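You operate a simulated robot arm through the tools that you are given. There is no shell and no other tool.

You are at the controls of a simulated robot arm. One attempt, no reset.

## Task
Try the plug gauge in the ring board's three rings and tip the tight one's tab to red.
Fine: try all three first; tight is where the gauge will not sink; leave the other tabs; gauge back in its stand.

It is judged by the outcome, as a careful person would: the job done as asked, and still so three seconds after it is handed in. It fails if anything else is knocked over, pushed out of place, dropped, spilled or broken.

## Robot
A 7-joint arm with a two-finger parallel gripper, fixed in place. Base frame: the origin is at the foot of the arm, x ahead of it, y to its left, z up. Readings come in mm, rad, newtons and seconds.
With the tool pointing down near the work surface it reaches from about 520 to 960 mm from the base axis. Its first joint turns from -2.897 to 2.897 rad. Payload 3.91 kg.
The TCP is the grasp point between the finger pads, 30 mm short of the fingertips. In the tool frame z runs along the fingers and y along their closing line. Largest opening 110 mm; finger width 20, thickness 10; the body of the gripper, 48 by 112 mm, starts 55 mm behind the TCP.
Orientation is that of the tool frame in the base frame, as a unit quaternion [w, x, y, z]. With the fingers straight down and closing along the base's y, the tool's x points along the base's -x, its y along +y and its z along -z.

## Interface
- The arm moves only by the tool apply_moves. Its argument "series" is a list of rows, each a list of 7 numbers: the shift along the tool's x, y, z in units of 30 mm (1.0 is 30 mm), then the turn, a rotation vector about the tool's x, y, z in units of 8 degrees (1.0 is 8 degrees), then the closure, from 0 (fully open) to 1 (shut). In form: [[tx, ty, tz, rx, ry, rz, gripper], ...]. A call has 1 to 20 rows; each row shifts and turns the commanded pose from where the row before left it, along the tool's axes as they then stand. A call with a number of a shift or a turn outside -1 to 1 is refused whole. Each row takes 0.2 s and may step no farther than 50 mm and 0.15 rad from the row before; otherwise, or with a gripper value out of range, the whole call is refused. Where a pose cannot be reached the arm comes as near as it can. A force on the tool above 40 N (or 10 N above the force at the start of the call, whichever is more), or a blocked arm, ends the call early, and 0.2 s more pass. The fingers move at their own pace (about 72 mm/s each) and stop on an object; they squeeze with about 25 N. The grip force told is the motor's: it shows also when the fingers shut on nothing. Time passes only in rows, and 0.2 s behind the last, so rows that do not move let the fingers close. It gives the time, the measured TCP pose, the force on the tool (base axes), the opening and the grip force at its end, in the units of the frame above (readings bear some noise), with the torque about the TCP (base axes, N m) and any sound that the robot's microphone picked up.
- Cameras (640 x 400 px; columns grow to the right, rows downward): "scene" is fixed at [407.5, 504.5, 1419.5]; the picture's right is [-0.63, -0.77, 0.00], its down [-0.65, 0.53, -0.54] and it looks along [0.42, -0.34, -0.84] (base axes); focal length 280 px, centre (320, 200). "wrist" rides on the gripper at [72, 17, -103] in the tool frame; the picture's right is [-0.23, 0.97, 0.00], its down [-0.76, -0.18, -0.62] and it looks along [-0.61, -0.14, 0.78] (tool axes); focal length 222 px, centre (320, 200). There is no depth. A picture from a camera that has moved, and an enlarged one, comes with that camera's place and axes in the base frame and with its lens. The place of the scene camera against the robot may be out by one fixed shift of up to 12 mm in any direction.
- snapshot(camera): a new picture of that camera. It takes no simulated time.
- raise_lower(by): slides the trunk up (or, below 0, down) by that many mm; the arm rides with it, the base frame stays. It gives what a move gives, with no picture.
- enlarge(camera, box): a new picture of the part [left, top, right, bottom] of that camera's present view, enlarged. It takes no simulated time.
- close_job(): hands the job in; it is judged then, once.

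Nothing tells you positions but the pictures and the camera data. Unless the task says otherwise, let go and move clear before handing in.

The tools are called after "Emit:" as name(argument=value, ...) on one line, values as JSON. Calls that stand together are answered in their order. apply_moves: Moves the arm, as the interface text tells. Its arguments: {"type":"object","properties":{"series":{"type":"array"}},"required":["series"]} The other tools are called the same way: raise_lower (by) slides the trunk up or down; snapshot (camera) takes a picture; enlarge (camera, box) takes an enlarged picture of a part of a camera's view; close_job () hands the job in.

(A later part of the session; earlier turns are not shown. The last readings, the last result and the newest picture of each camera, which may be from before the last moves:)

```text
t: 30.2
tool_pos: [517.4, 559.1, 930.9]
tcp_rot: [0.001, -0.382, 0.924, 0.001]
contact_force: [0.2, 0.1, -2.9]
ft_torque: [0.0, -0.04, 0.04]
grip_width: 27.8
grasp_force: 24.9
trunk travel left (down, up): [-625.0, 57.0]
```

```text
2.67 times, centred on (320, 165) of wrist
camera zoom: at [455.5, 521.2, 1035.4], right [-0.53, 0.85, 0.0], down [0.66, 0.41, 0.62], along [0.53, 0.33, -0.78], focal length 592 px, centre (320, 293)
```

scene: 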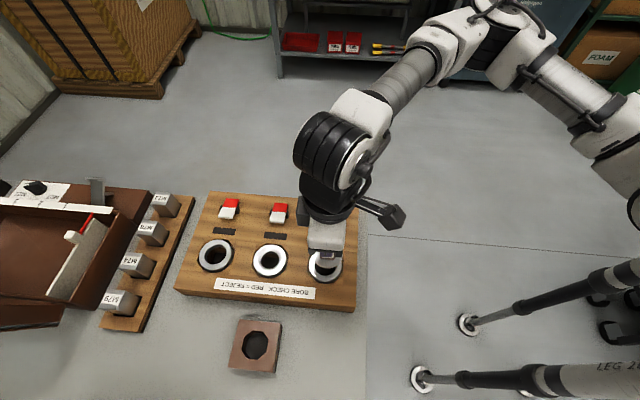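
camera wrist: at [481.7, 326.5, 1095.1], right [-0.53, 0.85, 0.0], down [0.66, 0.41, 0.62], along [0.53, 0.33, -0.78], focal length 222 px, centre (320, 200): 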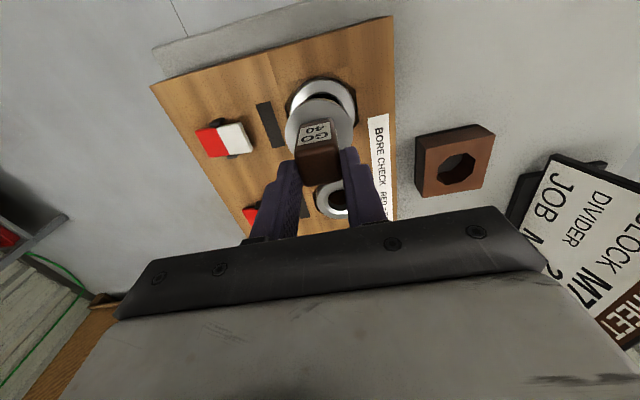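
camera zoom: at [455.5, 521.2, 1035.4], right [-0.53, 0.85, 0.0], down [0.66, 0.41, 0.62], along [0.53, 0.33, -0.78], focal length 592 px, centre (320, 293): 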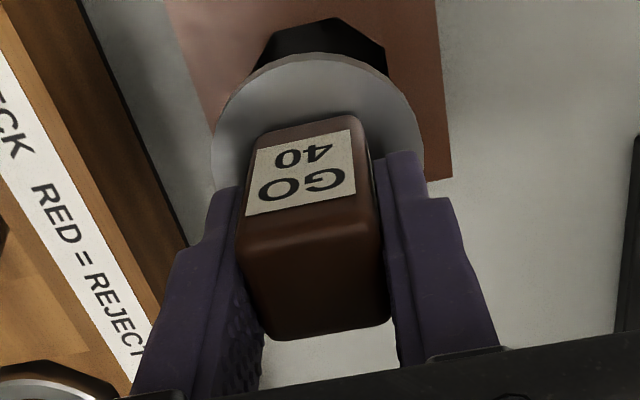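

The gauge is firmly held. I'll rise a bit more, gently, then carry it slowly to the nearest ring.

Emit:
apply_moves(series=[[0, 0, -0.2, 0, 0, 0, 1], [0, 0, -0.2, 0, 0, 0, 1], [0, 0, -0.2, 0, 0, 0, 1], [0, 0, -0.2, 0, 0, 0, 1], [0, 0, -0.2, 0, 0, 0, 1], [0, 0, -0.173, 0, 0, 0, 1], [0.2, -0.26, 0, 0, 0, 0, 1], [0.4, -0.522, 0, 0, 0, 0, 1], [0.434, -0.566, 0, 0, 0, 0, 1], [0.434, -0.566, 0, 0, 0, 0, 1], [0.434, -0.566, 0, 0, 0, 0, 1], [0.434, -0.566, 0, 0, 0, 0, 1], [0.434, -0.566, 0, 0, 0, 0, 1], [0.434, -0.566, 0, 0, 0, 0, 1], [0.4, -0.522, 0, 0, 0, 0, 1], [0.304, -0.396, 0, 0, 0, 0, 1], [0, 0, 0, 0, 0, 0, 1]])

Emit:
enlarge(camera="wrist", box=[220, 60, 420, 220])

Emit:
enlarge(camera="wrist", box=[275, 65, 365, 135])

Emit:
enlarge(camera="scene", box=[280, 200, 370, 300])

```text
t: 33.8
tool_pos: [543.6, 366.9, 964.3]
tcp_rot: [0.001, -0.383, 0.924, 0.0]
contact_force: [-0.2, -0.3, -3.6]
ft_torque: [0.04, -0.01, -0.01]
grip_width: 27.7
grasp_force: 25.3
trunk travel left (down, up): [-625.0, 57.0]
```

```text
2.50 times, centred on (320, 140) of wrist
camera zoom: at [479.8, 328.8, 1067.6], right [-0.53, 0.85, 0.0], down [0.66, 0.41, 0.62], along [0.53, 0.33, -0.78], focal length 555 px, centre (320, 350)
```

zoom: 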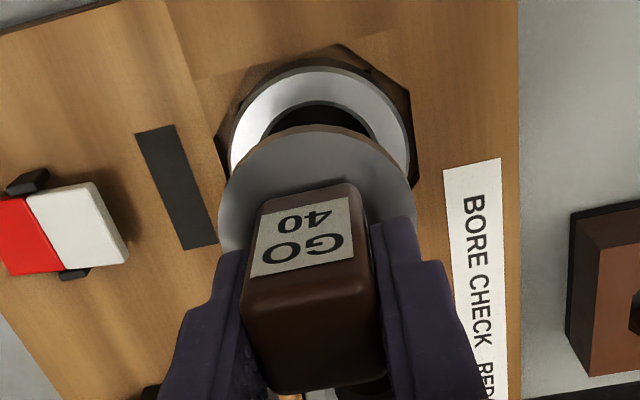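

```text
5.71 times, centred on (320, 100) of wrist
camera zoom: at [479.8, 328.8, 1067.6], right [-0.53, 0.85, 0.0], down [0.66, 0.41, 0.62], along [0.53, 0.33, -0.78], focal length 1269 px, centre (320, 771)
```

zoom: 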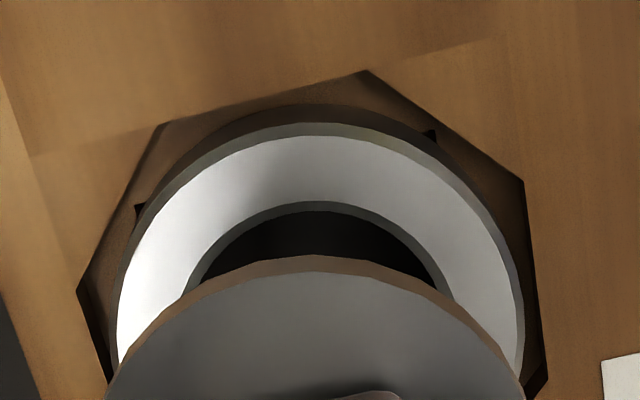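

```text
4.00 times, centred on (325, 250) of scene
camera zoom: at [407.5, 504.5, 1419.5], right [-0.63, -0.77, 0.0], down [-0.65, 0.53, -0.54], along [0.42, -0.34, -0.84], focal length 1118 px, centre (300, 0)
```

zoom: 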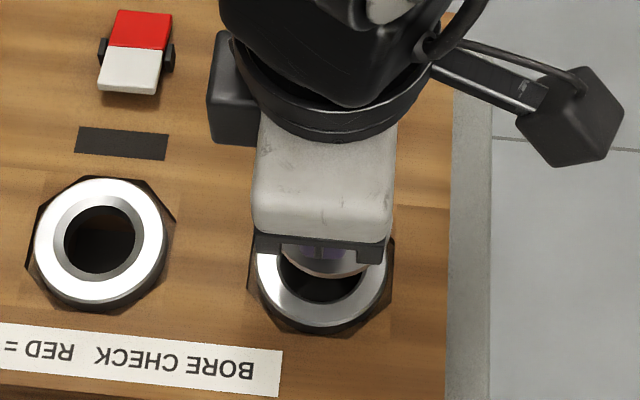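

Before lowering I want to cross-check the alignment of gauge and ring in both cameras, so I'll enlarge the scene view further.

Emit:
enlarge(camera="scene", box=[300, 245, 345, 290])

Emit:
enlarge(camera="wrist", box=[270, 110, 370, 210])

```text
8.89 times, centred on (322, 268) of scene
camera zoom: at [407.5, 504.5, 1419.5], right [-0.63, -0.77, 0.0], down [-0.65, 0.53, -0.54], along [0.42, -0.34, -0.84], focal length 2485 px, centre (298, -400)
```

zoom: 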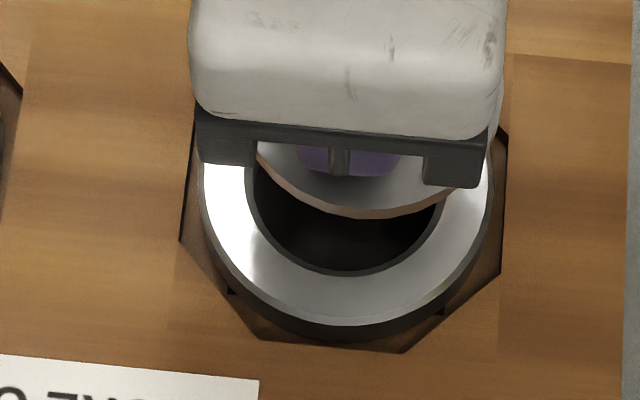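

```text
4.00 times, centred on (320, 160) of wrist
camera zoom: at [479.8, 328.8, 1067.6], right [-0.53, 0.85, 0.0], down [0.66, 0.41, 0.62], along [0.53, 0.33, -0.78], focal length 888 px, centre (320, 360)
```

zoom: 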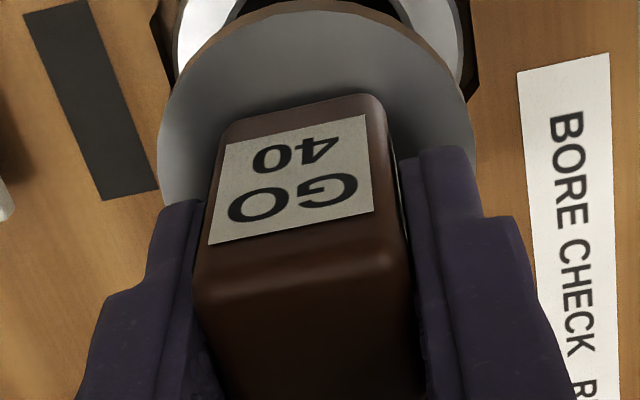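

The cross-check suggests the gauge should shift about 3 mm forward (tool −x) to be centred. I'll apply that, lower to a small gap and re-measure where the parallax is smaller.

Emit:
apply_moves(series=[[-0.104, -0.014, 0.2, 0, 0, 0, 1], [0, 0, 0.2, 0, 0, 0, 1], [0, 0, 0.2, 0, 0, 0, 1], [0, 0, 0, 0, 0, 0, 1]])

Emit:
enlarge(camera="wrist", box=[275, 75, 365, 145])

Emit:
enlarge(camera="scene", box=[300, 245, 345, 290])

```text
t: 34.8
tool_pos: [546.0, 370.5, 946.6]
tcp_rot: [0.0, -0.382, 0.924, 0.0]
contact_force: [0.3, -0.5, -4.2]
ft_torque: [0.03, -0.01, 0.01]
grip_width: 27.9
grasp_force: 25.2
trunk travel left (down, up): [-625.0, 57.0]
```

```text
5.71 times, centred on (320, 110) of wrist
camera zoom: at [482.3, 331.5, 1050.6], right [-0.53, 0.85, 0.0], down [0.66, 0.41, 0.62], along [0.53, 0.33, -0.78], focal length 1269 px, centre (320, 714)
```

zoom: 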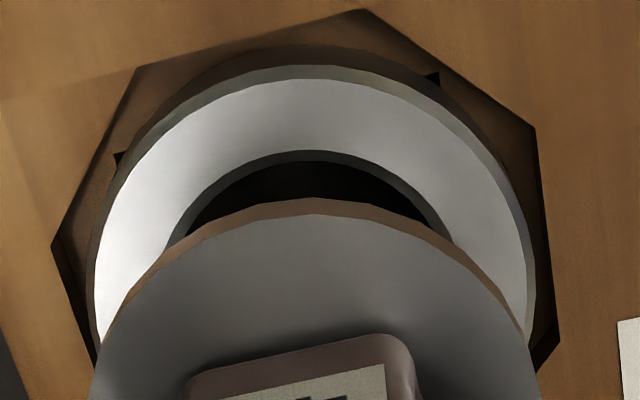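

```text
8.89 times, centred on (322, 268) of scene
camera zoom: at [407.5, 504.5, 1419.5], right [-0.63, -0.77, 0.0], down [-0.65, 0.53, -0.54], along [0.42, -0.34, -0.84], focal length 2485 px, centre (298, -400)
```

zoom: 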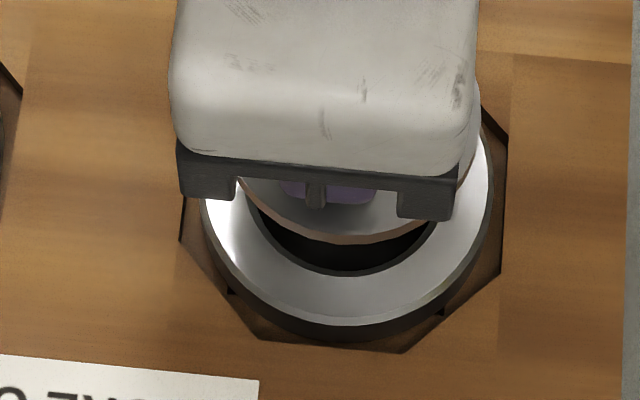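

The gauge is now within about 1 mm of the ring centre in both views. I'll make a last small correction and lower in small steps while watching the force.

Emit:
apply_moves(series=[[-0.021, -0.016, 0.1, 0, 0, 0, 1], [0, 0, 0.1, 0, 0, 0, 1], [0, 0, 0.1, 0, 0, 0, 1], [0, 0, 0, 0, 0, 0, 1]])

Emit:
apply_moves(series=[[0, 0, 0.07, 0, 0, 0, 1], [0, 0, 0.07, 0, 0, 0, 1], [0, 0, 0, 0, 0, 0, 1]])

```text
t: 35.8
tool_pos: [546.7, 370.3, 938.2]
tcp_rot: [0.0, -0.383, 0.924, 0.0]
contact_force: [0.2, -0.4, -3.0]
ft_torque: [0.0, -0.01, -0.03]
grip_width: 27.6
grasp_force: 25.5
trunk travel left (down, up): [-625.0, 57.0]
```

```text
t: 36.6
tool_pos: [547.4, 369.5, 935.0]
tcp_rot: [0.0, -0.382, 0.924, 0.0]
contact_force: [0.8, -0.1, -3.2]
ft_torque: [0.02, -0.03, 0.03]
grip_width: 27.9
grasp_force: 25.5
trunk travel left (down, up): [-625.0, 57.0]
```

No contact yet at z≈935. I'll continue down in the same small steps.

Emit:
apply_moves(series=[[0, 0, 0.07, 0, 0, 0, 1], [0, 0, 0.07, 0, 0, 0, 1], [0, 0, 0, 0, 0, 0, 1]])

Emit:
apply_moves(series=[[0, 0, 0.07, 0, 0, 0, 1], [0, 0, 0.07, 0, 0, 0, 1], [0, 0, 0, 0, 0, 0, 1]])

```text
t: 37.4
tool_pos: [546.7, 371.0, 931.0]
tcp_rot: [0.0, -0.383, 0.924, 0.0]
contact_force: [-0.3, -0.1, -2.7]
ft_torque: [0.01, -0.02, -0.02]
grip_width: 27.8
grasp_force: 25.4
trunk travel left (down, up): [-625.0, 57.0]
```

```text
t: 38.2
tool_pos: [546.4, 370.8, 926.0]
tcp_rot: [0.0, -0.383, 0.924, 0.0]
contact_force: [-0.2, -0.4, -2.0]
ft_torque: [0.01, -0.03, 0.0]
grip_width: 27.8
grasp_force: 24.9
trunk travel left (down, up): [-625.0, 57.0]
```

Emit:
apply_moves(series=[[0, 0, 0.07, 0, 0, 0, 1], [0, 0, 0.07, 0, 0, 0, 1], [0, 0, 0, 0, 0, 0, 1]])

Emit:
enlarge(camera="wrist", box=[275, 75, 365, 145])

Emit:
enlarge(camera="scene", box=[300, 245, 345, 290])

```text
t: 39.0
tool_pos: [546.7, 370.6, 923.6]
tcp_rot: [-0.001, -0.383, 0.924, 0.0]
contact_force: [-0.2, 0.1, -3.2]
ft_torque: [-0.01, -0.01, 0.0]
grip_width: 28.0
grasp_force: 25.1
trunk travel left (down, up): [-625.0, 57.0]
```

```text
5.71 times, centred on (320, 110) of wrist
camera zoom: at [483.2, 331.7, 1026.6], right [-0.53, 0.85, 0.0], down [0.66, 0.41, 0.62], along [0.53, 0.33, -0.78], focal length 1269 px, centre (320, 714)
```

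zoom: 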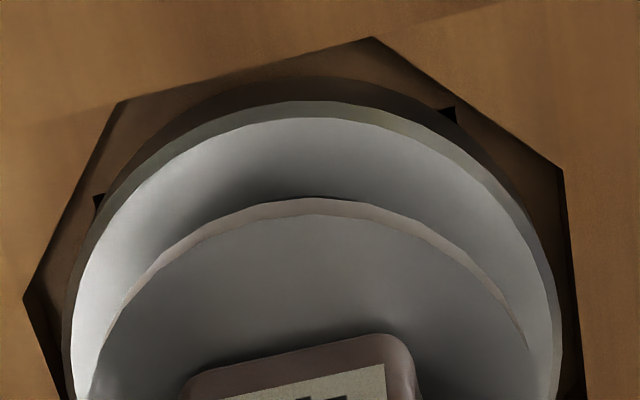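

```text
8.89 times, centred on (322, 268) of scene
camera zoom: at [407.5, 504.5, 1419.5], right [-0.63, -0.77, 0.0], down [-0.65, 0.53, -0.54], along [0.42, -0.34, -0.84], focal length 2485 px, centre (298, -400)
```

zoom: 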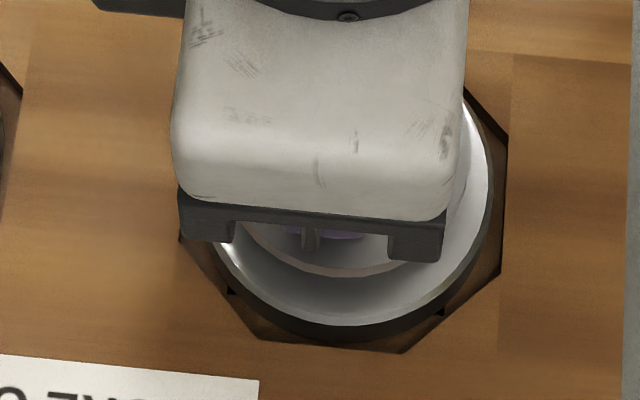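

The collar is approaching the ring and there's no resistance, so the plug seems to be entering. I'll continue down until the collar seats.

Emit:
apply_moves(series=[[0, 0, 0.1, 0, 0, 0, 1], [0, 0, 0.1, 0, 0, 0, 1], [0, 0, 0.1, 0, 0, 0, 1], [0, 0, 0, 0, 0, 0, 1]])

Emit:
apply_moves(series=[[0, 0, 0.07, 0, 0, 0, 1], [0, 0, 0.07, 0, 0, 0, 1], [0, 0, 0, 0, 0, 0, 1]])

```text
t: 40.0
tool_pos: [548.1, 370.5, 914.4]
tcp_rot: [0.0, -0.382, 0.924, 0.0]
contact_force: [0.7, 0.0, -2.4]
ft_torque: [0.02, -0.01, -0.05]
grip_width: 27.8
grasp_force: 25.1
trunk travel left (down, up): [-625.0, 57.0]
```

```text
t: 40.8
tool_pos: [547.6, 369.9, 910.3]
tcp_rot: [0.0, -0.383, 0.924, 0.001]
contact_force: [0.1, 0.3, -3.1]
ft_torque: [-0.04, -0.01, -0.04]
grip_width: 28.0
grasp_force: 25.1
trunk travel left (down, up): [-625.0, 57.0]
```

Emit:
apply_moves(series=[[0, 0, 0.07, 0, 0, 0, 1], [0, 0, 0.07, 0, 0, 0, 1], [0, 0, 0, 0, 0, 0, 1]])

Emit:
enlarge(camera="wrist", box=[220, 70, 420, 220])

Emit:
enlarge(camera="scene", box=[300, 245, 345, 290])

```text
t: 41.6
tool_pos: [547.6, 370.5, 907.2]
tcp_rot: [0.001, -0.383, 0.924, 0.0]
contact_force: [4.7, -0.6, 18.2]
ft_torque: [-0.32, 0.23, 0.17]
grip_width: 27.5
grasp_force: 24.3
trunk travel left (down, up): [-625.0, 57.0]
```

```text
2.67 times, centred on (320, 145) of wrist
camera zoom: at [483.5, 331.3, 1010.6], right [-0.53, 0.85, 0.0], down [0.66, 0.41, 0.63], along [0.53, 0.33, -0.78], focal length 592 px, centre (320, 347)
```

zoom: 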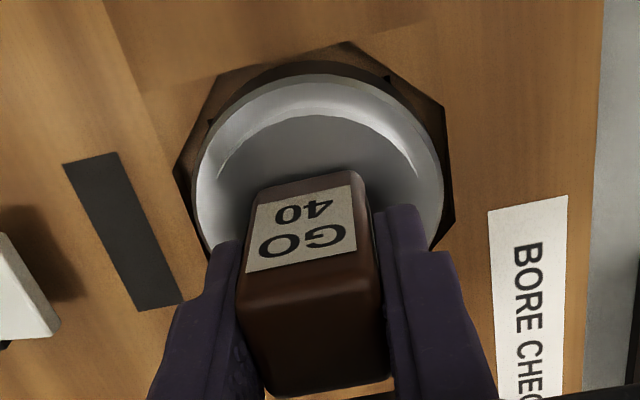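

```text
8.89 times, centred on (322, 268) of scene
camera zoom: at [407.5, 504.5, 1419.5], right [-0.63, -0.77, 0.0], down [-0.65, 0.53, -0.54], along [0.42, -0.34, -0.84], focal length 2485 px, centre (298, -400)
```

zoom: 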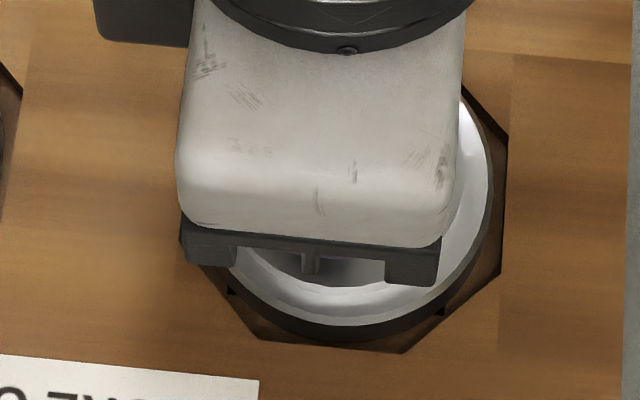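

The gauge sank fully into the nearest ring: contact came only when the collar met the ring, about 22 mm above its stand height. That ring passes, so I'll lift out gently and check the grip.

Emit:
apply_moves(series=[[-0.009, -0.009, -0.1, 0, 0, 0, 1], [0, 0, -0.1, 0, 0, 0, 1], [0, 0, -0.1, 0, 0, 0, 1], [0, 0, 0, 0, 0, 0, 1]])

Emit:
apply_moves(series=[[0, 0, -0.15, 0, 0, 0, 1], [0, 0, -0.15, 0, 0, 0, 1], [0, 0, -0.15, 0, 0, 0, 1], [0, 0, -0.15, 0, 0, 0, 1], [0, 0, -0.15, 0, 0, 0, 1], [0, 0, -0.15, 0, 0, 0, 1], [0, 0, -0.15, 0, 0, 0, 1], [0, 0, -0.15, 0, 0, 0, 1], [0, 0, -0.15, 0, 0, 0, 1], [0, 0, -0.15, 0, 0, 0, 1], [0, 0, -0.15, 0, 0, 0, 1], [0, 0, -0.1, 0, 0, 0, 1], [0, 0, 0, 0, 0, 0, 1]])

Emit:
enlarge(camera="wrist", box=[220, 60, 420, 220])

```text
t: 42.6
tool_pos: [547.0, 369.5, 915.0]
tcp_rot: [-0.001, -0.382, 0.924, 0.0]
contact_force: [-0.4, 0.0, -2.8]
ft_torque: [-0.01, -0.02, 0.0]
grip_width: 27.8
grasp_force: 24.6
trunk travel left (down, up): [-625.0, 57.0]
```

```text
t: 45.4
tool_pos: [547.2, 369.9, 965.0]
tcp_rot: [0.0, -0.382, 0.924, 0.001]
contact_force: [0.1, -0.1, -3.4]
ft_torque: [0.02, -0.03, 0.04]
grip_width: 27.7
grasp_force: 24.8
trunk travel left (down, up): [-625.0, 57.0]
```

```text
2.50 times, centred on (320, 140) of wrist
camera zoom: at [484.0, 331.6, 1069.2], right [-0.53, 0.85, 0.0], down [0.66, 0.41, 0.62], along [0.53, 0.33, -0.78], focal length 555 px, centre (320, 350)
```

zoom: 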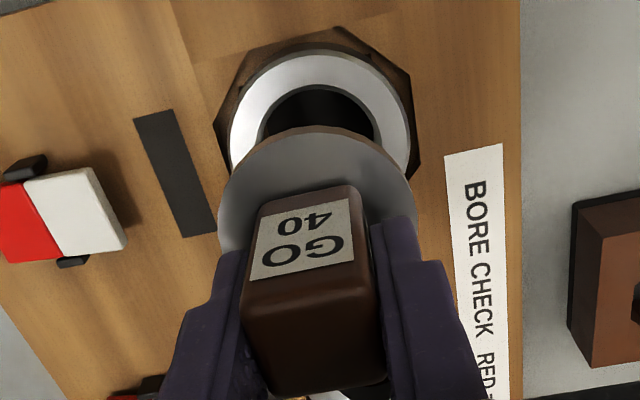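

The grip is unchanged, and this picture serves as my reference for a well-centred gauge over a ring. I'll move one pitch along the row to the middle ring.

Emit:
apply_moves(series=[[-0.3, -0.006, 0, 0, 0, 0, 1], [-0.6, -0.006, 0, 0, 0, 0, 1], [-0.6, -0.006, 0, 0, 0, 0, 1], [-0.65, -0.006, 0, 0, 0, 0, 1], [-0.65, -0.006, 0, 0, 0, 0, 1], [-0.6, -0.006, 0, 0, 0, 0, 1], [-0.475, -0.006, 0, 0, 0, 0, 1], [0, 0, 0, 0, 0, 0, 1]])

Emit:
enlarge(camera="wrist", box=[220, 60, 420, 220])

Emit:
enlarge(camera="scene", box=[245, 235, 295, 285])

```text
t: 47.2
tool_pos: [632.4, 451.0, 967.7]
tcp_rot: [0.0, -0.383, 0.924, 0.0]
contact_force: [0.1, 0.2, -3.1]
ft_torque: [0.03, -0.03, 0.02]
grip_width: 27.9
grasp_force: 25.3
trunk travel left (down, up): [-625.0, 57.0]
```

```text
2.50 times, centred on (320, 140) of wrist
camera zoom: at [568.5, 412.6, 1070.7], right [-0.53, 0.85, 0.0], down [0.66, 0.41, 0.62], along [0.53, 0.33, -0.78], focal length 555 px, centre (320, 350)
```

zoom: 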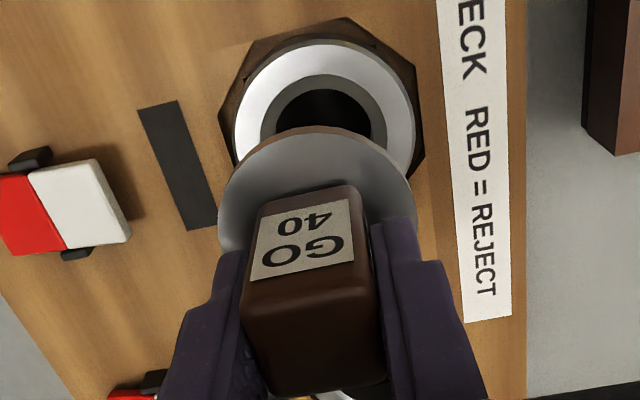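

```text
8.00 times, centred on (270, 260) of scene
camera zoom: at [407.5, 504.5, 1419.5], right [-0.63, -0.77, 0.0], down [-0.65, 0.53, -0.54], along [0.42, -0.34, -0.84], focal length 2236 px, centre (720, -280)
```

zoom: 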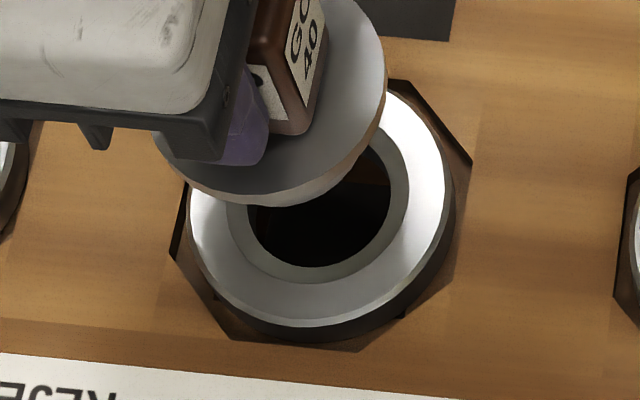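

Compared with the reference, the gauge is about 3 mm too far forward and 1 mm left of the middle ring. I'll correct and re-measure.

Emit:
apply_moves(series=[[0.081, 0.064, 0, 0, 0, 0, 1], [0, 0, 0, 0, 0, 0, 1], [0, 0, 0, 0, 0, 0, 1]])

Emit:
enlarge(camera="wrist", box=[220, 60, 420, 220])

Emit:
enlarge(camera="wrist", box=[275, 65, 365, 135])

```text
t: 48.0
tool_pos: [628.7, 450.9, 967.0]
tcp_rot: [0.0, -0.381, 0.924, 0.0]
contact_force: [0.4, -0.1, -3.6]
ft_torque: [0.03, -0.01, -0.02]
grip_width: 27.9
grasp_force: 25.2
trunk travel left (down, up): [-625.0, 57.0]
```

```text
2.50 times, centred on (320, 140) of wrist
camera zoom: at [565.0, 412.0, 1070.7], right [-0.53, 0.85, 0.0], down [0.66, 0.41, 0.62], along [0.53, 0.33, -0.78], focal length 555 px, centre (320, 350)
```

zoom: 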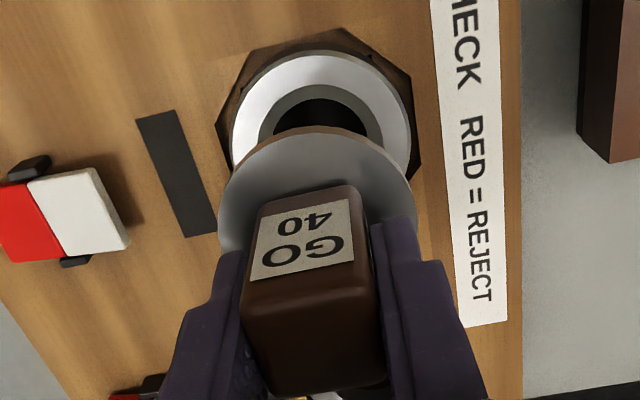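

```text
5.71 times, centred on (320, 100) of wrist
camera zoom: at [565.0, 412.0, 1070.7], right [-0.53, 0.85, 0.0], down [0.66, 0.41, 0.62], along [0.53, 0.33, -0.78], focal length 1269 px, centre (320, 771)
```

zoom: 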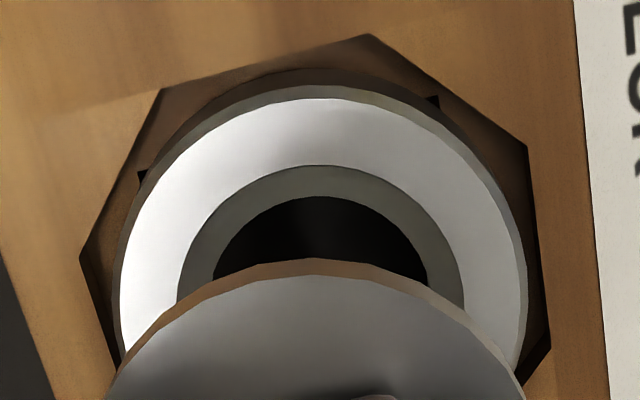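

The gauge is now centred over the middle ring as in the reference. I'll lower, slowly near the expected contact, watching the force.

Emit:
apply_moves(series=[[0, 0, 0.15, 0, 0, 0, 1], [0, 0, 0.2, 0, 0, 0, 1], [0, 0, 0.2, 0, 0, 0, 1], [0, 0, 0.1, 0, 0, 0, 1], [0, 0, 0, 0, 0, 0, 1]])

Emit:
apply_moves(series=[[0, 0, 0.07, 0, 0, 0, 1], [0, 0, 0.07, 0, 0, 0, 1], [0, 0, 0, 0, 0, 0, 1]])

Emit:
apply_moves(series=[[0, 0, 0.07, 0, 0, 0, 1], [0, 0, 0.07, 0, 0, 0, 1], [0, 0, 0, 0, 0, 0, 1]])

```text
t: 49.2
tool_pos: [628.4, 452.3, 946.2]
tcp_rot: [0.0, -0.383, 0.924, 0.0]
contact_force: [-0.4, 0.3, -3.8]
ft_torque: [-0.01, -0.03, 0.0]
grip_width: 28.0
grasp_force: 25.1
trunk travel left (down, up): [-625.0, 57.0]
```

```text
t: 50.0
tool_pos: [628.4, 451.3, 943.9]
tcp_rot: [0.0, -0.383, 0.924, 0.0]
contact_force: [0.0, -0.3, -3.8]
ft_torque: [0.02, -0.01, -0.01]
grip_width: 27.8
grasp_force: 24.9
trunk travel left (down, up): [-625.0, 57.0]
```

```text
t: 50.8
tool_pos: [628.0, 451.5, 937.6]
tcp_rot: [0.001, -0.382, 0.924, 0.0]
contact_force: [0.1, 0.8, -2.8]
ft_torque: [0.04, -0.04, -0.02]
grip_width: 27.7
grasp_force: 25.4
trunk travel left (down, up): [-625.0, 57.0]
```

Emit:
apply_moves(series=[[0, 0, 0.07, 0, 0, 0, 1], [0, 0, 0.07, 0, 0, 0, 1], [0, 0, 0, 0, 0, 0, 1]])

Emit:
apply_moves(series=[[0, 0, 0.07, 0, 0, 0, 1], [0, 0, 0.07, 0, 0, 0, 1], [0, 0, 0, 0, 0, 0, 1]])

```text
t: 51.6
tool_pos: [629.6, 450.5, 934.2]
tcp_rot: [0.0, -0.382, 0.924, 0.001]
contact_force: [0.5, 0.1, -3.6]
ft_torque: [0.0, -0.01, 0.01]
grip_width: 27.9
grasp_force: 25.4
trunk travel left (down, up): [-625.0, 57.0]
```

```text
t: 52.4
tool_pos: [627.7, 450.5, 931.8]
tcp_rot: [0.001, -0.383, 0.924, 0.001]
contact_force: [-1.0, 3.7, 2.3]
ft_torque: [0.16, 0.03, 0.01]
grip_width: 27.7
grasp_force: 24.8
trunk travel left (down, up): [-625.0, 57.0]
```

Contact at z≈930, well above the seating height of 907, with a small sideways force. I'll follow that force by about 0.7 mm to be sure it isn't just misalignment, then press gently.

Emit:
apply_moves(series=[[-0.014, 0.02, 0, 0, 0, 0, 1], [0, 0, 0, 0, 0, 0, 1]])

Emit:
apply_moves(series=[[0, 0, 0.035, 0, 0, 0, 1], [0, 0, 0, 0, 0, 0, 1]])

```text
t: 53.0
tool_pos: [628.2, 450.4, 930.5]
tcp_rot: [-0.001, -0.383, 0.924, 0.0]
contact_force: [0.9, 0.2, 3.3]
ft_torque: [0.06, -0.05, 0.02]
grip_width: 27.9
grasp_force: 25.1
trunk travel left (down, up): [-625.0, 57.0]
```

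```text
t: 53.6
tool_pos: [628.4, 451.3, 931.6]
tcp_rot: [0.001, -0.382, 0.924, 0.001]
contact_force: [1.8, -2.8, 13.3]
ft_torque: [-0.16, -0.09, -0.01]
grip_width: 28.0
grasp_force: 24.8
trunk travel left (down, up): [-625.0, 57.0]
```

The gauge resists firmly here (about 17 N for 1 mm) with almost no side force, standing some 23 mm proud. I'll look at it, then lift out.

Emit:
enlarge(camera="wrist", box=[220, 60, 420, 220])

Emit:
enlarge(camera="scene", box=[245, 235, 295, 285])

Emit:
apply_moves(series=[[0, 0, -0.06, 0, 0, 0, 1], [0, 0, -0.1, 0, 0, 0, 1], [0, 0, -0.15, 0, 0, 0, 1], [0, 0, -0.15, 0, 0, 0, 1], [0, 0, -0.15, 0, 0, 0, 1], [0, 0, -0.2, 0, 0, 0, 1], [0, 0, -0.2, 0, 0, 0, 1], [0, 0, -0.2, 0, 0, 0, 1], [0, 0, -0.035, 0, 0, 0, 1], [0, 0, 0, 0, 0, 0, 1]])

Emit:
enlarge(camera="wrist", box=[220, 60, 420, 220])

```text
2.50 times, centred on (320, 140) of wrist
camera zoom: at [563.9, 412.2, 1034.5], right [-0.53, 0.85, 0.0], down [0.66, 0.41, 0.62], along [0.53, 0.33, -0.78], focal length 555 px, centre (320, 350)
```

zoom: 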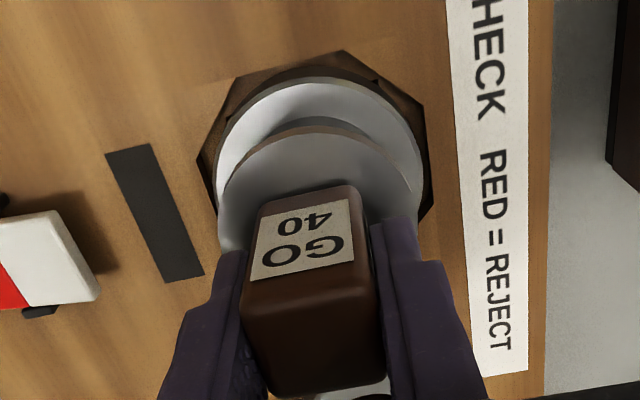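

```text
8.00 times, centred on (270, 260) of scene
camera zoom: at [407.5, 504.5, 1419.5], right [-0.63, -0.77, 0.0], down [-0.65, 0.53, -0.54], along [0.42, -0.34, -0.84], focal length 2236 px, centre (720, -280)
```

zoom: 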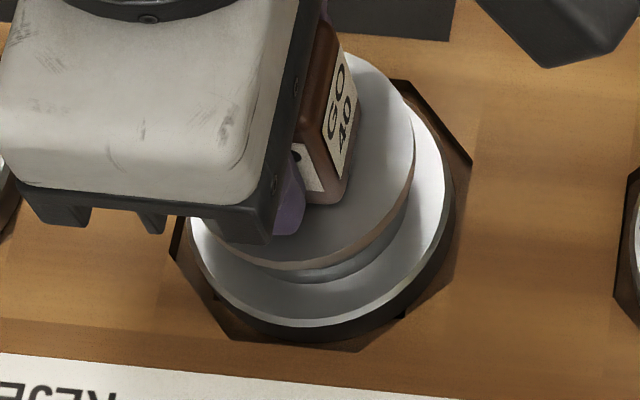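

```text
t: 55.8
tool_pos: [627.7, 452.5, 966.3]
tcp_rot: [0.0, -0.383, 0.924, 0.0]
contact_force: [0.0, 0.3, -3.0]
ft_torque: [-0.01, 0.0, -0.02]
grip_width: 27.8
grasp_force: 25.5
trunk travel left (down, up): [-625.0, 57.0]
```

```text
2.50 times, centred on (320, 140) of wrist
camera zoom: at [564.5, 412.9, 1070.5], right [-0.53, 0.85, 0.0], down [0.66, 0.41, 0.62], along [0.53, 0.33, -0.78], focal length 555 px, centre (320, 350)
```

zoom: 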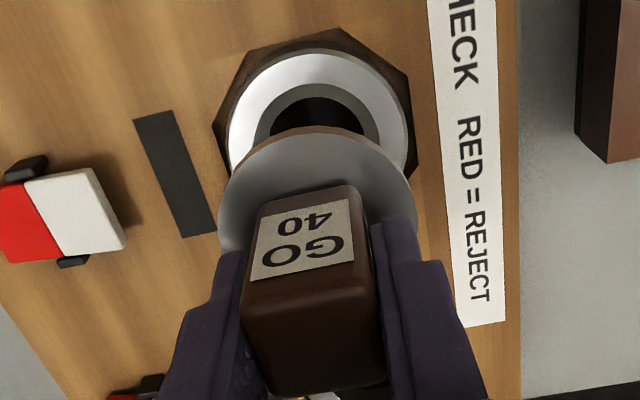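

The middle ring refuses the gauge, and the grip is unchanged. I still need to try the far ring, so I'll move one more pitch along the row.

Emit:
apply_moves(series=[[-0.3, 0.003, 0, 0, 0, 0, 1], [-0.6, 0.003, 0, 0, 0, 0, 1], [-0.6, 0.003, 0, 0, 0, 0, 1], [-0.65, 0.003, 0, 0, 0, 0, 1], [-0.65, 0.003, 0, 0, 0, 0, 1], [-0.6, 0.003, 0, 0, 0, 0, 1], [-0.388, 0.003, 0, 0, 0, 0, 1], [0, 0, 0, 0, 0, 0, 1]])

Emit:
enlarge(camera="wrist", box=[220, 60, 420, 220])

Emit:
snapshot(camera="scene")

```text
t: 57.6
tool_pos: [708.6, 533.3, 966.3]
tcp_rot: [-0.001, -0.383, 0.924, 0.0]
contact_force: [-0.5, -0.1, -3.8]
ft_torque: [-0.03, -0.03, 0.02]
grip_width: 27.8
grasp_force: 25.0
trunk travel left (down, up): [-625.0, 57.0]
```

```text
2.50 times, centred on (320, 140) of wrist
camera zoom: at [645.4, 494.8, 1070.1], right [-0.53, 0.85, 0.0], down [0.66, 0.41, 0.62], along [0.53, 0.33, -0.78], focal length 555 px, centre (320, 350)
```

zoom: 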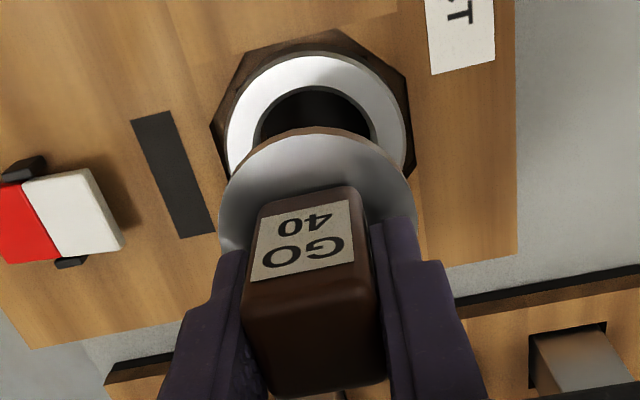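

```text
taken
```

scene: 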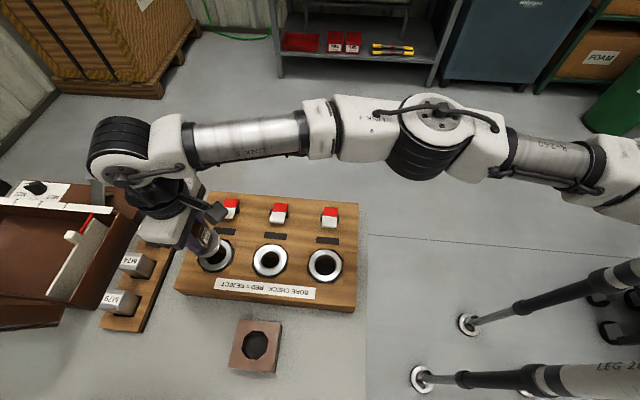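

The far ring is nearly centred, about 1.5 mm off sideways. I'll correct and check the surroundings of the gripper before lowering.

Emit:
apply_moves(series=[[-0.005, -0.052, 0, 0, 0, 0, 1], [0, 0, 0, 0, 0, 0, 1]])

Emit:
snapshot(camera="wrist")

Emit:
enlarge(camera="wrist", box=[220, 60, 420, 220])

Emit:
enlarge(camera="scene", box=[70, 120, 270, 300])

```text
t: 58.2
tool_pos: [709.9, 531.4, 967.8]
tcp_rot: [0.0, -0.382, 0.924, 0.0]
contact_force: [1.2, 0.4, -3.8]
ft_torque: [0.01, -0.03, -0.02]
grip_width: 27.7
grasp_force: 25.4
trunk travel left (down, up): [-625.0, 57.0]
```

```text
taken
camera wrist: at [646.2, 493.7, 1070.9], right [-0.53, 0.85, 0.0], down [0.66, 0.41, 0.62], along [0.53, 0.33, -0.78], focal length 222 px, centre (320, 200)
```

wrist: 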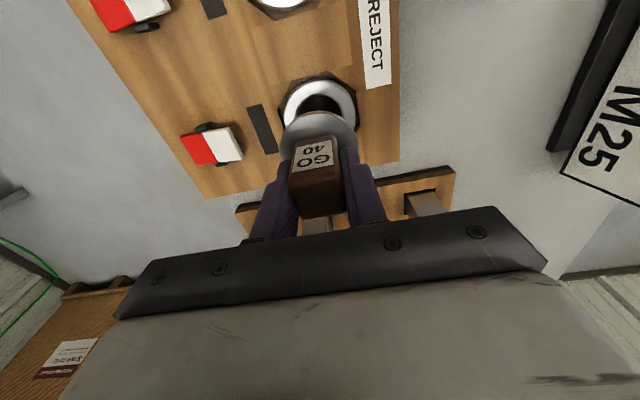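

```text
2.50 times, centred on (320, 140) of wrist
camera zoom: at [646.2, 493.7, 1070.9], right [-0.53, 0.85, 0.0], down [0.66, 0.41, 0.62], along [0.53, 0.33, -0.78], focal length 555 px, centre (320, 350)
```

zoom: 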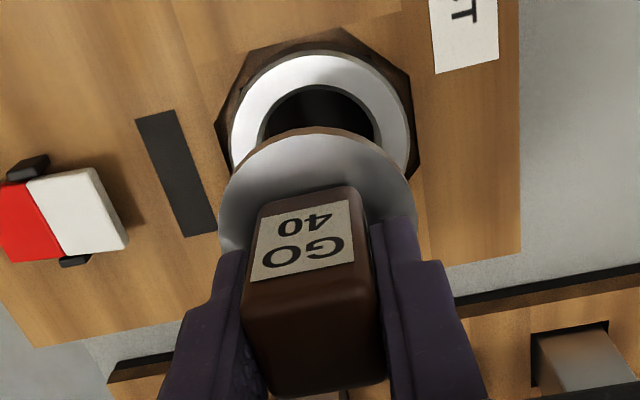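

```text
2.22 times, centred on (170, 210) of scene
camera zoom: at [407.5, 504.5, 1419.5], right [-0.63, -0.77, 0.0], down [-0.65, 0.53, -0.54], along [0.42, -0.34, -0.84], focal length 621 px, centre (653, 178)
```

zoom: 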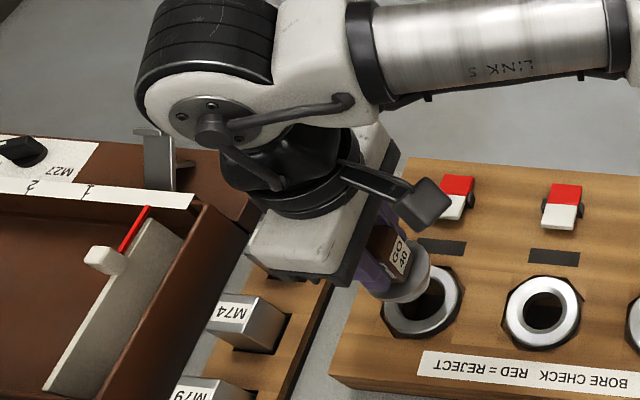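

The far ring now matches the reference centring and nothing is near the gripper body. I'll lower, with small steps where the plug would meet the ring.

Emit:
apply_moves(series=[[0, 0, 0.15, 0, 0, 0, 1], [0, 0, 0.2, 0, 0, 0, 1], [0, 0, 0.2, 0, 0, 0, 1], [0, 0, 0.2, 0, 0, 0, 1], [0, 0, 0.1, 0, 0, 0, 1], [0, 0, 0, 0, 0, 0, 1]])

Emit:
apply_moves(series=[[0, 0, 0.07, 0, 0, 0, 1], [0, 0, 0.07, 0, 0, 0, 1], [0, 0, 0, 0, 0, 0, 1]])

Emit:
apply_moves(series=[[0, 0, 0.07, 0, 0, 0, 1], [0, 0, 0.07, 0, 0, 0, 1], [0, 0, 0, 0, 0, 0, 1]])

Emit:
apply_moves(series=[[0, 0, 0.07, 0, 0, 0, 1], [0, 0, 0.07, 0, 0, 0, 1], [0, 0, 0, 0, 0, 0, 1]])

```text
t: 59.6
tool_pos: [708.8, 531.9, 941.3]
tcp_rot: [0.0, -0.383, 0.924, 0.0]
contact_force: [-0.7, 0.2, -2.4]
ft_torque: [0.0, 0.0, 0.02]
grip_width: 27.7
grasp_force: 24.9
trunk travel left (down, up): [-625.0, 57.0]
```

```text
t: 60.4
tool_pos: [709.8, 530.6, 936.8]
tcp_rot: [0.001, -0.383, 0.924, 0.0]
contact_force: [-0.7, -0.3, -3.6]
ft_torque: [-0.03, -0.02, 0.01]
grip_width: 27.9
grasp_force: 24.8
trunk travel left (down, up): [-625.0, 57.0]
```

```text
t: 61.2
tool_pos: [710.2, 533.1, 931.9]
tcp_rot: [0.0, -0.383, 0.924, 0.001]
contact_force: [-0.4, -0.2, -3.4]
ft_torque: [0.01, -0.06, -0.01]
grip_width: 28.1
grasp_force: 25.3
trunk travel left (down, up): [-625.0, 57.0]
```

```text
t: 62.0
tool_pos: [710.0, 531.2, 928.9]
tcp_rot: [0.0, -0.382, 0.924, 0.0]
contact_force: [0.2, 0.1, -3.2]
ft_torque: [0.01, -0.05, 0.02]
grip_width: 27.6
grasp_force: 25.1
trunk travel left (down, up): [-625.0, 57.0]
```

Already below the height where the middle ring stopped it, with no contact. I'll continue down.

Emit:
apply_moves(series=[[0, 0, 0.07, 0, 0, 0, 1], [0, 0, 0.07, 0, 0, 0, 1], [0, 0, 0.07, 0, 0, 0, 1], [0, 0, 0, 0, 0, 0, 1]])

Emit:
apply_moves(series=[[0, 0, 0.07, 0, 0, 0, 1], [0, 0, 0.07, 0, 0, 0, 1], [0, 0, 0.07, 0, 0, 0, 1], [0, 0, 0, 0, 0, 0, 1]])

Emit:
apply_moves(series=[[0, 0, 0.07, 0, 0, 0, 1], [0, 0, 0.07, 0, 0, 0, 1], [0, 0, 0, 0, 0, 0, 1]])

```text
t: 63.0
tool_pos: [709.2, 530.6, 922.5]
tcp_rot: [0.0, -0.383, 0.924, 0.001]
contact_force: [-0.8, 0.3, -4.0]
ft_torque: [0.0, -0.04, 0.0]
grip_width: 27.7
grasp_force: 24.9
trunk travel left (down, up): [-625.0, 57.0]
```

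```text
t: 64.0
tool_pos: [708.3, 530.2, 914.8]
tcp_rot: [-0.001, -0.383, 0.924, -0.001]
contact_force: [0.3, 0.0, -3.0]
ft_torque: [0.01, 0.0, 0.01]
grip_width: 27.9
grasp_force: 24.5
trunk travel left (down, up): [-625.0, 57.0]
```

```text
t: 64.8
tool_pos: [709.9, 530.4, 910.4]
tcp_rot: [0.0, -0.383, 0.924, 0.0]
contact_force: [-0.1, -0.5, -4.0]
ft_torque: [0.0, -0.03, 0.02]
grip_width: 27.9
grasp_force: 24.7
trunk travel left (down, up): [-625.0, 57.0]
```

Emit:
apply_moves(series=[[0, 0, 0.07, 0, 0, 0, 1], [0, 0, 0, 0, 0, 0, 1]])

Emit:
apply_moves(series=[[0, 0, 0.05, 0, 0, 0, 1], [0, 0, 0, 0, 0, 0, 1]])

Emit:
enlarge(camera="wrist", box=[220, 60, 420, 220])

```text
t: 65.4
tool_pos: [708.7, 531.9, 908.1]
tcp_rot: [0.0, -0.382, 0.924, 0.0]
contact_force: [-0.2, -0.7, -3.9]
ft_torque: [0.04, -0.04, -0.04]
grip_width: 27.6
grasp_force: 25.0
trunk travel left (down, up): [-625.0, 57.0]
```

```text
t: 66.0
tool_pos: [709.9, 531.7, 907.6]
tcp_rot: [0.0, -0.382, 0.924, 0.0]
contact_force: [0.6, 0.4, -3.9]
ft_torque: [0.01, -0.01, -0.01]
grip_width: 27.9
grasp_force: 24.4
trunk travel left (down, up): [-625.0, 57.0]
```

```text
2.50 times, centred on (320, 140) of wrist
camera zoom: at [644.8, 493.6, 1011.4], right [-0.53, 0.85, 0.0], down [0.66, 0.41, 0.62], along [0.53, 0.33, -0.78], focal length 555 px, centre (320, 350)
```

zoom: 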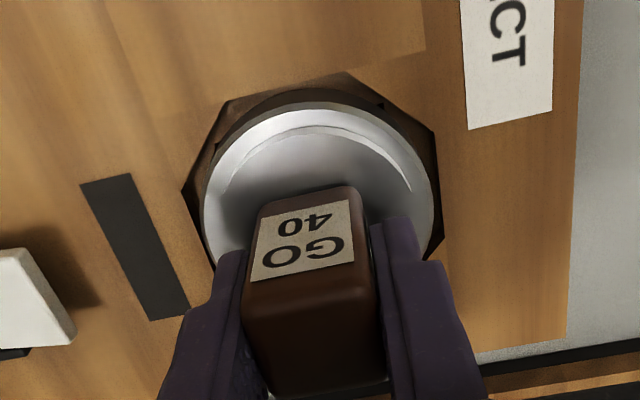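

It has sunk nearly to the collar; a final couple of millimetres should show it seating.

Emit:
apply_moves(series=[[0, 0, 0.05, 0, 0, 0, 1], [0, 0, 0, 0, 0, 0, 1]])

Emit:
apply_moves(series=[[0, 0, 0.04, 0, 0, 0, 1], [0, 0, 0, 0, 0, 0, 1]])

```text
t: 66.6
tool_pos: [708.9, 532.3, 907.6]
tcp_rot: [0.0, -0.382, 0.924, 0.0]
contact_force: [-1.0, 1.7, 0.0]
ft_torque: [0.1, -0.03, 0.03]
grip_width: 28.1
grasp_force: 24.8
trunk travel left (down, up): [-625.0, 57.0]
```

```text
t: 67.2
tool_pos: [708.9, 531.4, 907.5]
tcp_rot: [0.001, -0.383, 0.924, 0.001]
contact_force: [-0.5, 5.1, 11.5]
ft_torque: [-0.11, -0.01, 0.07]
grip_width: 27.9
grasp_force: 24.5
trunk travel left (down, up): [-625.0, 57.0]
```

The far ring takes the gauge fully too (seated at the same height as the nearest one). So the middle ring is the tight one. I'll lift out gently and carry the gauge back over the stand.

Emit:
apply_moves(series=[[0, 0, -0.05, 0, 0, 0, 1], [0, 0, -0.1, 0, 0, 0, 1], [0, 0, -0.15, 0, 0, 0, 1], [0, 0, -0.15, 0, 0, 0, 1], [0, 0, -0.15, 0, 0, 0, 1], [0, 0, -0.15, 0, 0, 0, 1], [0, 0, -0.15, 0, 0, 0, 1], [0, 0, -0.15, 0, 0, 0, 1], [0, 0, -0.15, 0, 0, 0, 1], [0, 0, -0.2, 0, 0, 0, 1], [0, 0, -0.2, 0, 0, 0, 1], [0, 0, -0.2, 0, 0, 0, 1], [0, 0, -0.24, 0, 0, 0, 1], [0, 0, 0, 0, 0, 0, 1]])

Emit:
enlarge(camera="wrist", box=[220, 60, 420, 220])

```text
t: 70.2
tool_pos: [710.1, 532.1, 965.7]
tcp_rot: [0.0, -0.383, 0.924, 0.0]
contact_force: [-0.1, 0.0, -3.4]
ft_torque: [0.01, 0.01, 0.02]
grip_width: 28.0
grasp_force: 25.3
trunk travel left (down, up): [-625.0, 57.0]
```

```text
2.50 times, centred on (320, 140) of wrist
camera zoom: at [646.3, 492.7, 1070.0], right [-0.53, 0.85, 0.0], down [0.66, 0.41, 0.62], along [0.53, 0.33, -0.78], focal length 555 px, centre (320, 350)
```

zoom: 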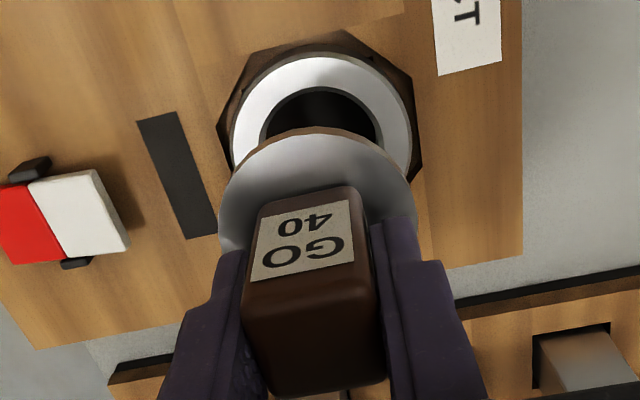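

Emit:
apply_moves(series=[[0.15, 0.2, 0, 0, 0, 0, 1], [0.35, 0.469, 0, 0, 0, 0, 1], [0.42, 0.562, 0, 0, 0, 0, 1], [0.42, 0.562, 0, 0, 0, 0, 1], [0.42, 0.562, 0, 0, 0, 0, 1], [0.42, 0.562, 0, 0, 0, 0, 1], [0.42, 0.562, 0, 0, 0, 0, 1], [0.42, 0.562, 0, 0, 0, 0, 1], [0.4, 0.536, 0, 0, 0, 0, 1], [0.25, 0.335, 0, 0, 0, 0, 1], [0.157, 0.212, 0, 0, 0, 0, 1], [0, 0, 0, 0, 0, 0, 1]])

Emit:
snapshot(camera="wrist")

Emit:
enlarge(camera="wrist", box=[220, 60, 420, 220])

```text
t: 72.8
tool_pos: [518.5, 557.4, 965.8]
tcp_rot: [0.0, -0.382, 0.924, 0.0]
contact_force: [-0.2, 0.0, -2.8]
ft_torque: [0.06, -0.01, 0.01]
grip_width: 28.1
grasp_force: 25.1
trunk travel left (down, up): [-625.0, 57.0]
```

```text
taken
camera wrist: at [455.0, 519.2, 1069.9], right [-0.53, 0.85, 0.0], down [0.66, 0.41, 0.62], along [0.53, 0.33, -0.78], focal length 222 px, centre (320, 200)
```

wrist: 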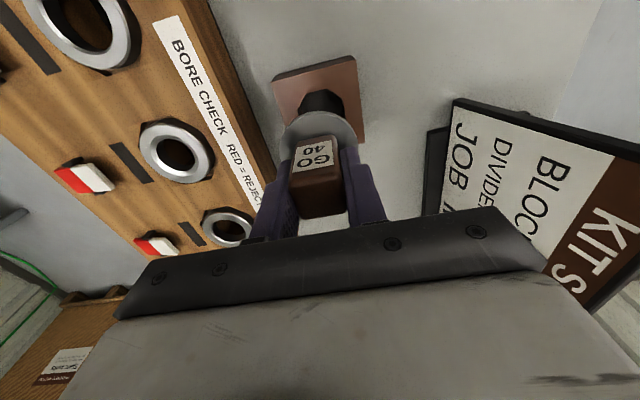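

```text
2.50 times, centred on (320, 140) of wrist
camera zoom: at [455.0, 519.2, 1069.9], right [-0.53, 0.85, 0.0], down [0.66, 0.41, 0.62], along [0.53, 0.33, -0.78], focal length 555 px, centre (320, 350)
```

zoom: 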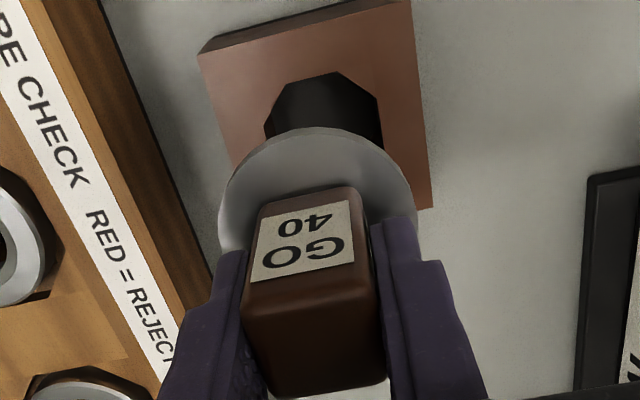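

The gauge is over the stand hole. I'll lower to the height where I took a picture while lifting out, and compare.

Emit:
apply_moves(series=[[0, 0, 0.15, 0, 0, 0, 1], [0, 0, 0.2, 0, 0, 0, 1], [0, 0, 0.2, 0, 0, 0, 1], [0, 0, 0.2, 0, 0, 0, 1], [0, 0, 0.2, 0, 0, 0, 1], [0, 0, 0.233, 0, 0, 0, 1], [0, 0, 0, 0, 0, 0, 1]])

Emit:
enlarge(camera="wrist", box=[220, 90, 420, 240])

```text
t: 74.4
tool_pos: [518.7, 557.8, 931.5]
tcp_rot: [0.0, -0.383, 0.924, 0.0]
contact_force: [-0.1, -0.2, -4.0]
ft_torque: [0.01, -0.01, 0.0]
grip_width: 28.0
grasp_force: 25.3
trunk travel left (down, up): [-625.0, 57.0]
```

```text
2.67 times, centred on (320, 165) of wrist
camera zoom: at [455.6, 519.4, 1034.7], right [-0.53, 0.85, 0.0], down [0.66, 0.41, 0.62], along [0.53, 0.33, -0.78], focal length 592 px, centre (320, 293)
```

zoom: 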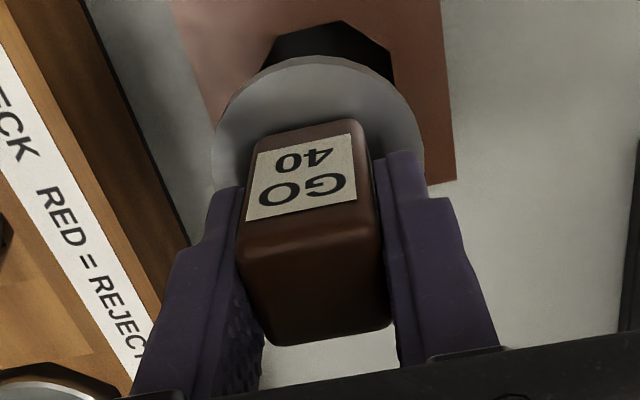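

Compared with the lift-out picture, the stand appears about 1.6 mm to the right and 1 mm forward, so I'll correct by that before lowering further.

Emit:
apply_moves(series=[[-0.048, 0.043, 0, 0, 0, 0, 1], [0, 0, 0, 0, 0, 0, 1], [0, 0, 0, 0, 0, 0, 1]])

Emit:
enlarge(camera="wrist", box=[220, 90, 420, 240])

```text
t: 75.2
tool_pos: [518.9, 560.7, 931.0]
tcp_rot: [0.0, -0.383, 0.924, 0.001]
contact_force: [0.6, -0.4, -4.6]
ft_torque: [0.01, -0.02, 0.01]
grip_width: 27.9
grasp_force: 25.0
trunk travel left (down, up): [-625.0, 57.0]
```

```text
2.67 times, centred on (320, 165) of wrist
camera zoom: at [455.9, 521.3, 1034.6], right [-0.53, 0.85, 0.0], down [0.66, 0.41, 0.62], along [0.53, 0.33, -0.78], focal length 592 px, centre (320, 293)
```

zoom: 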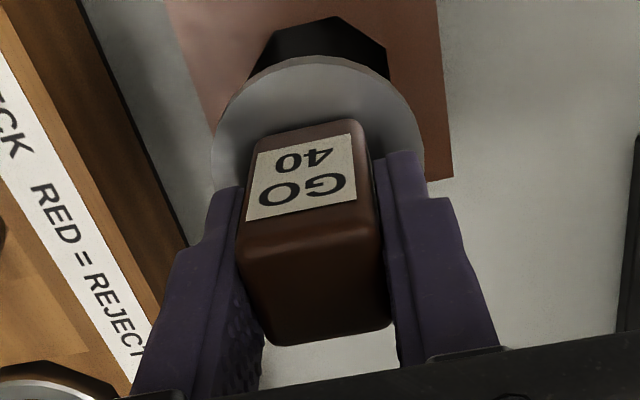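

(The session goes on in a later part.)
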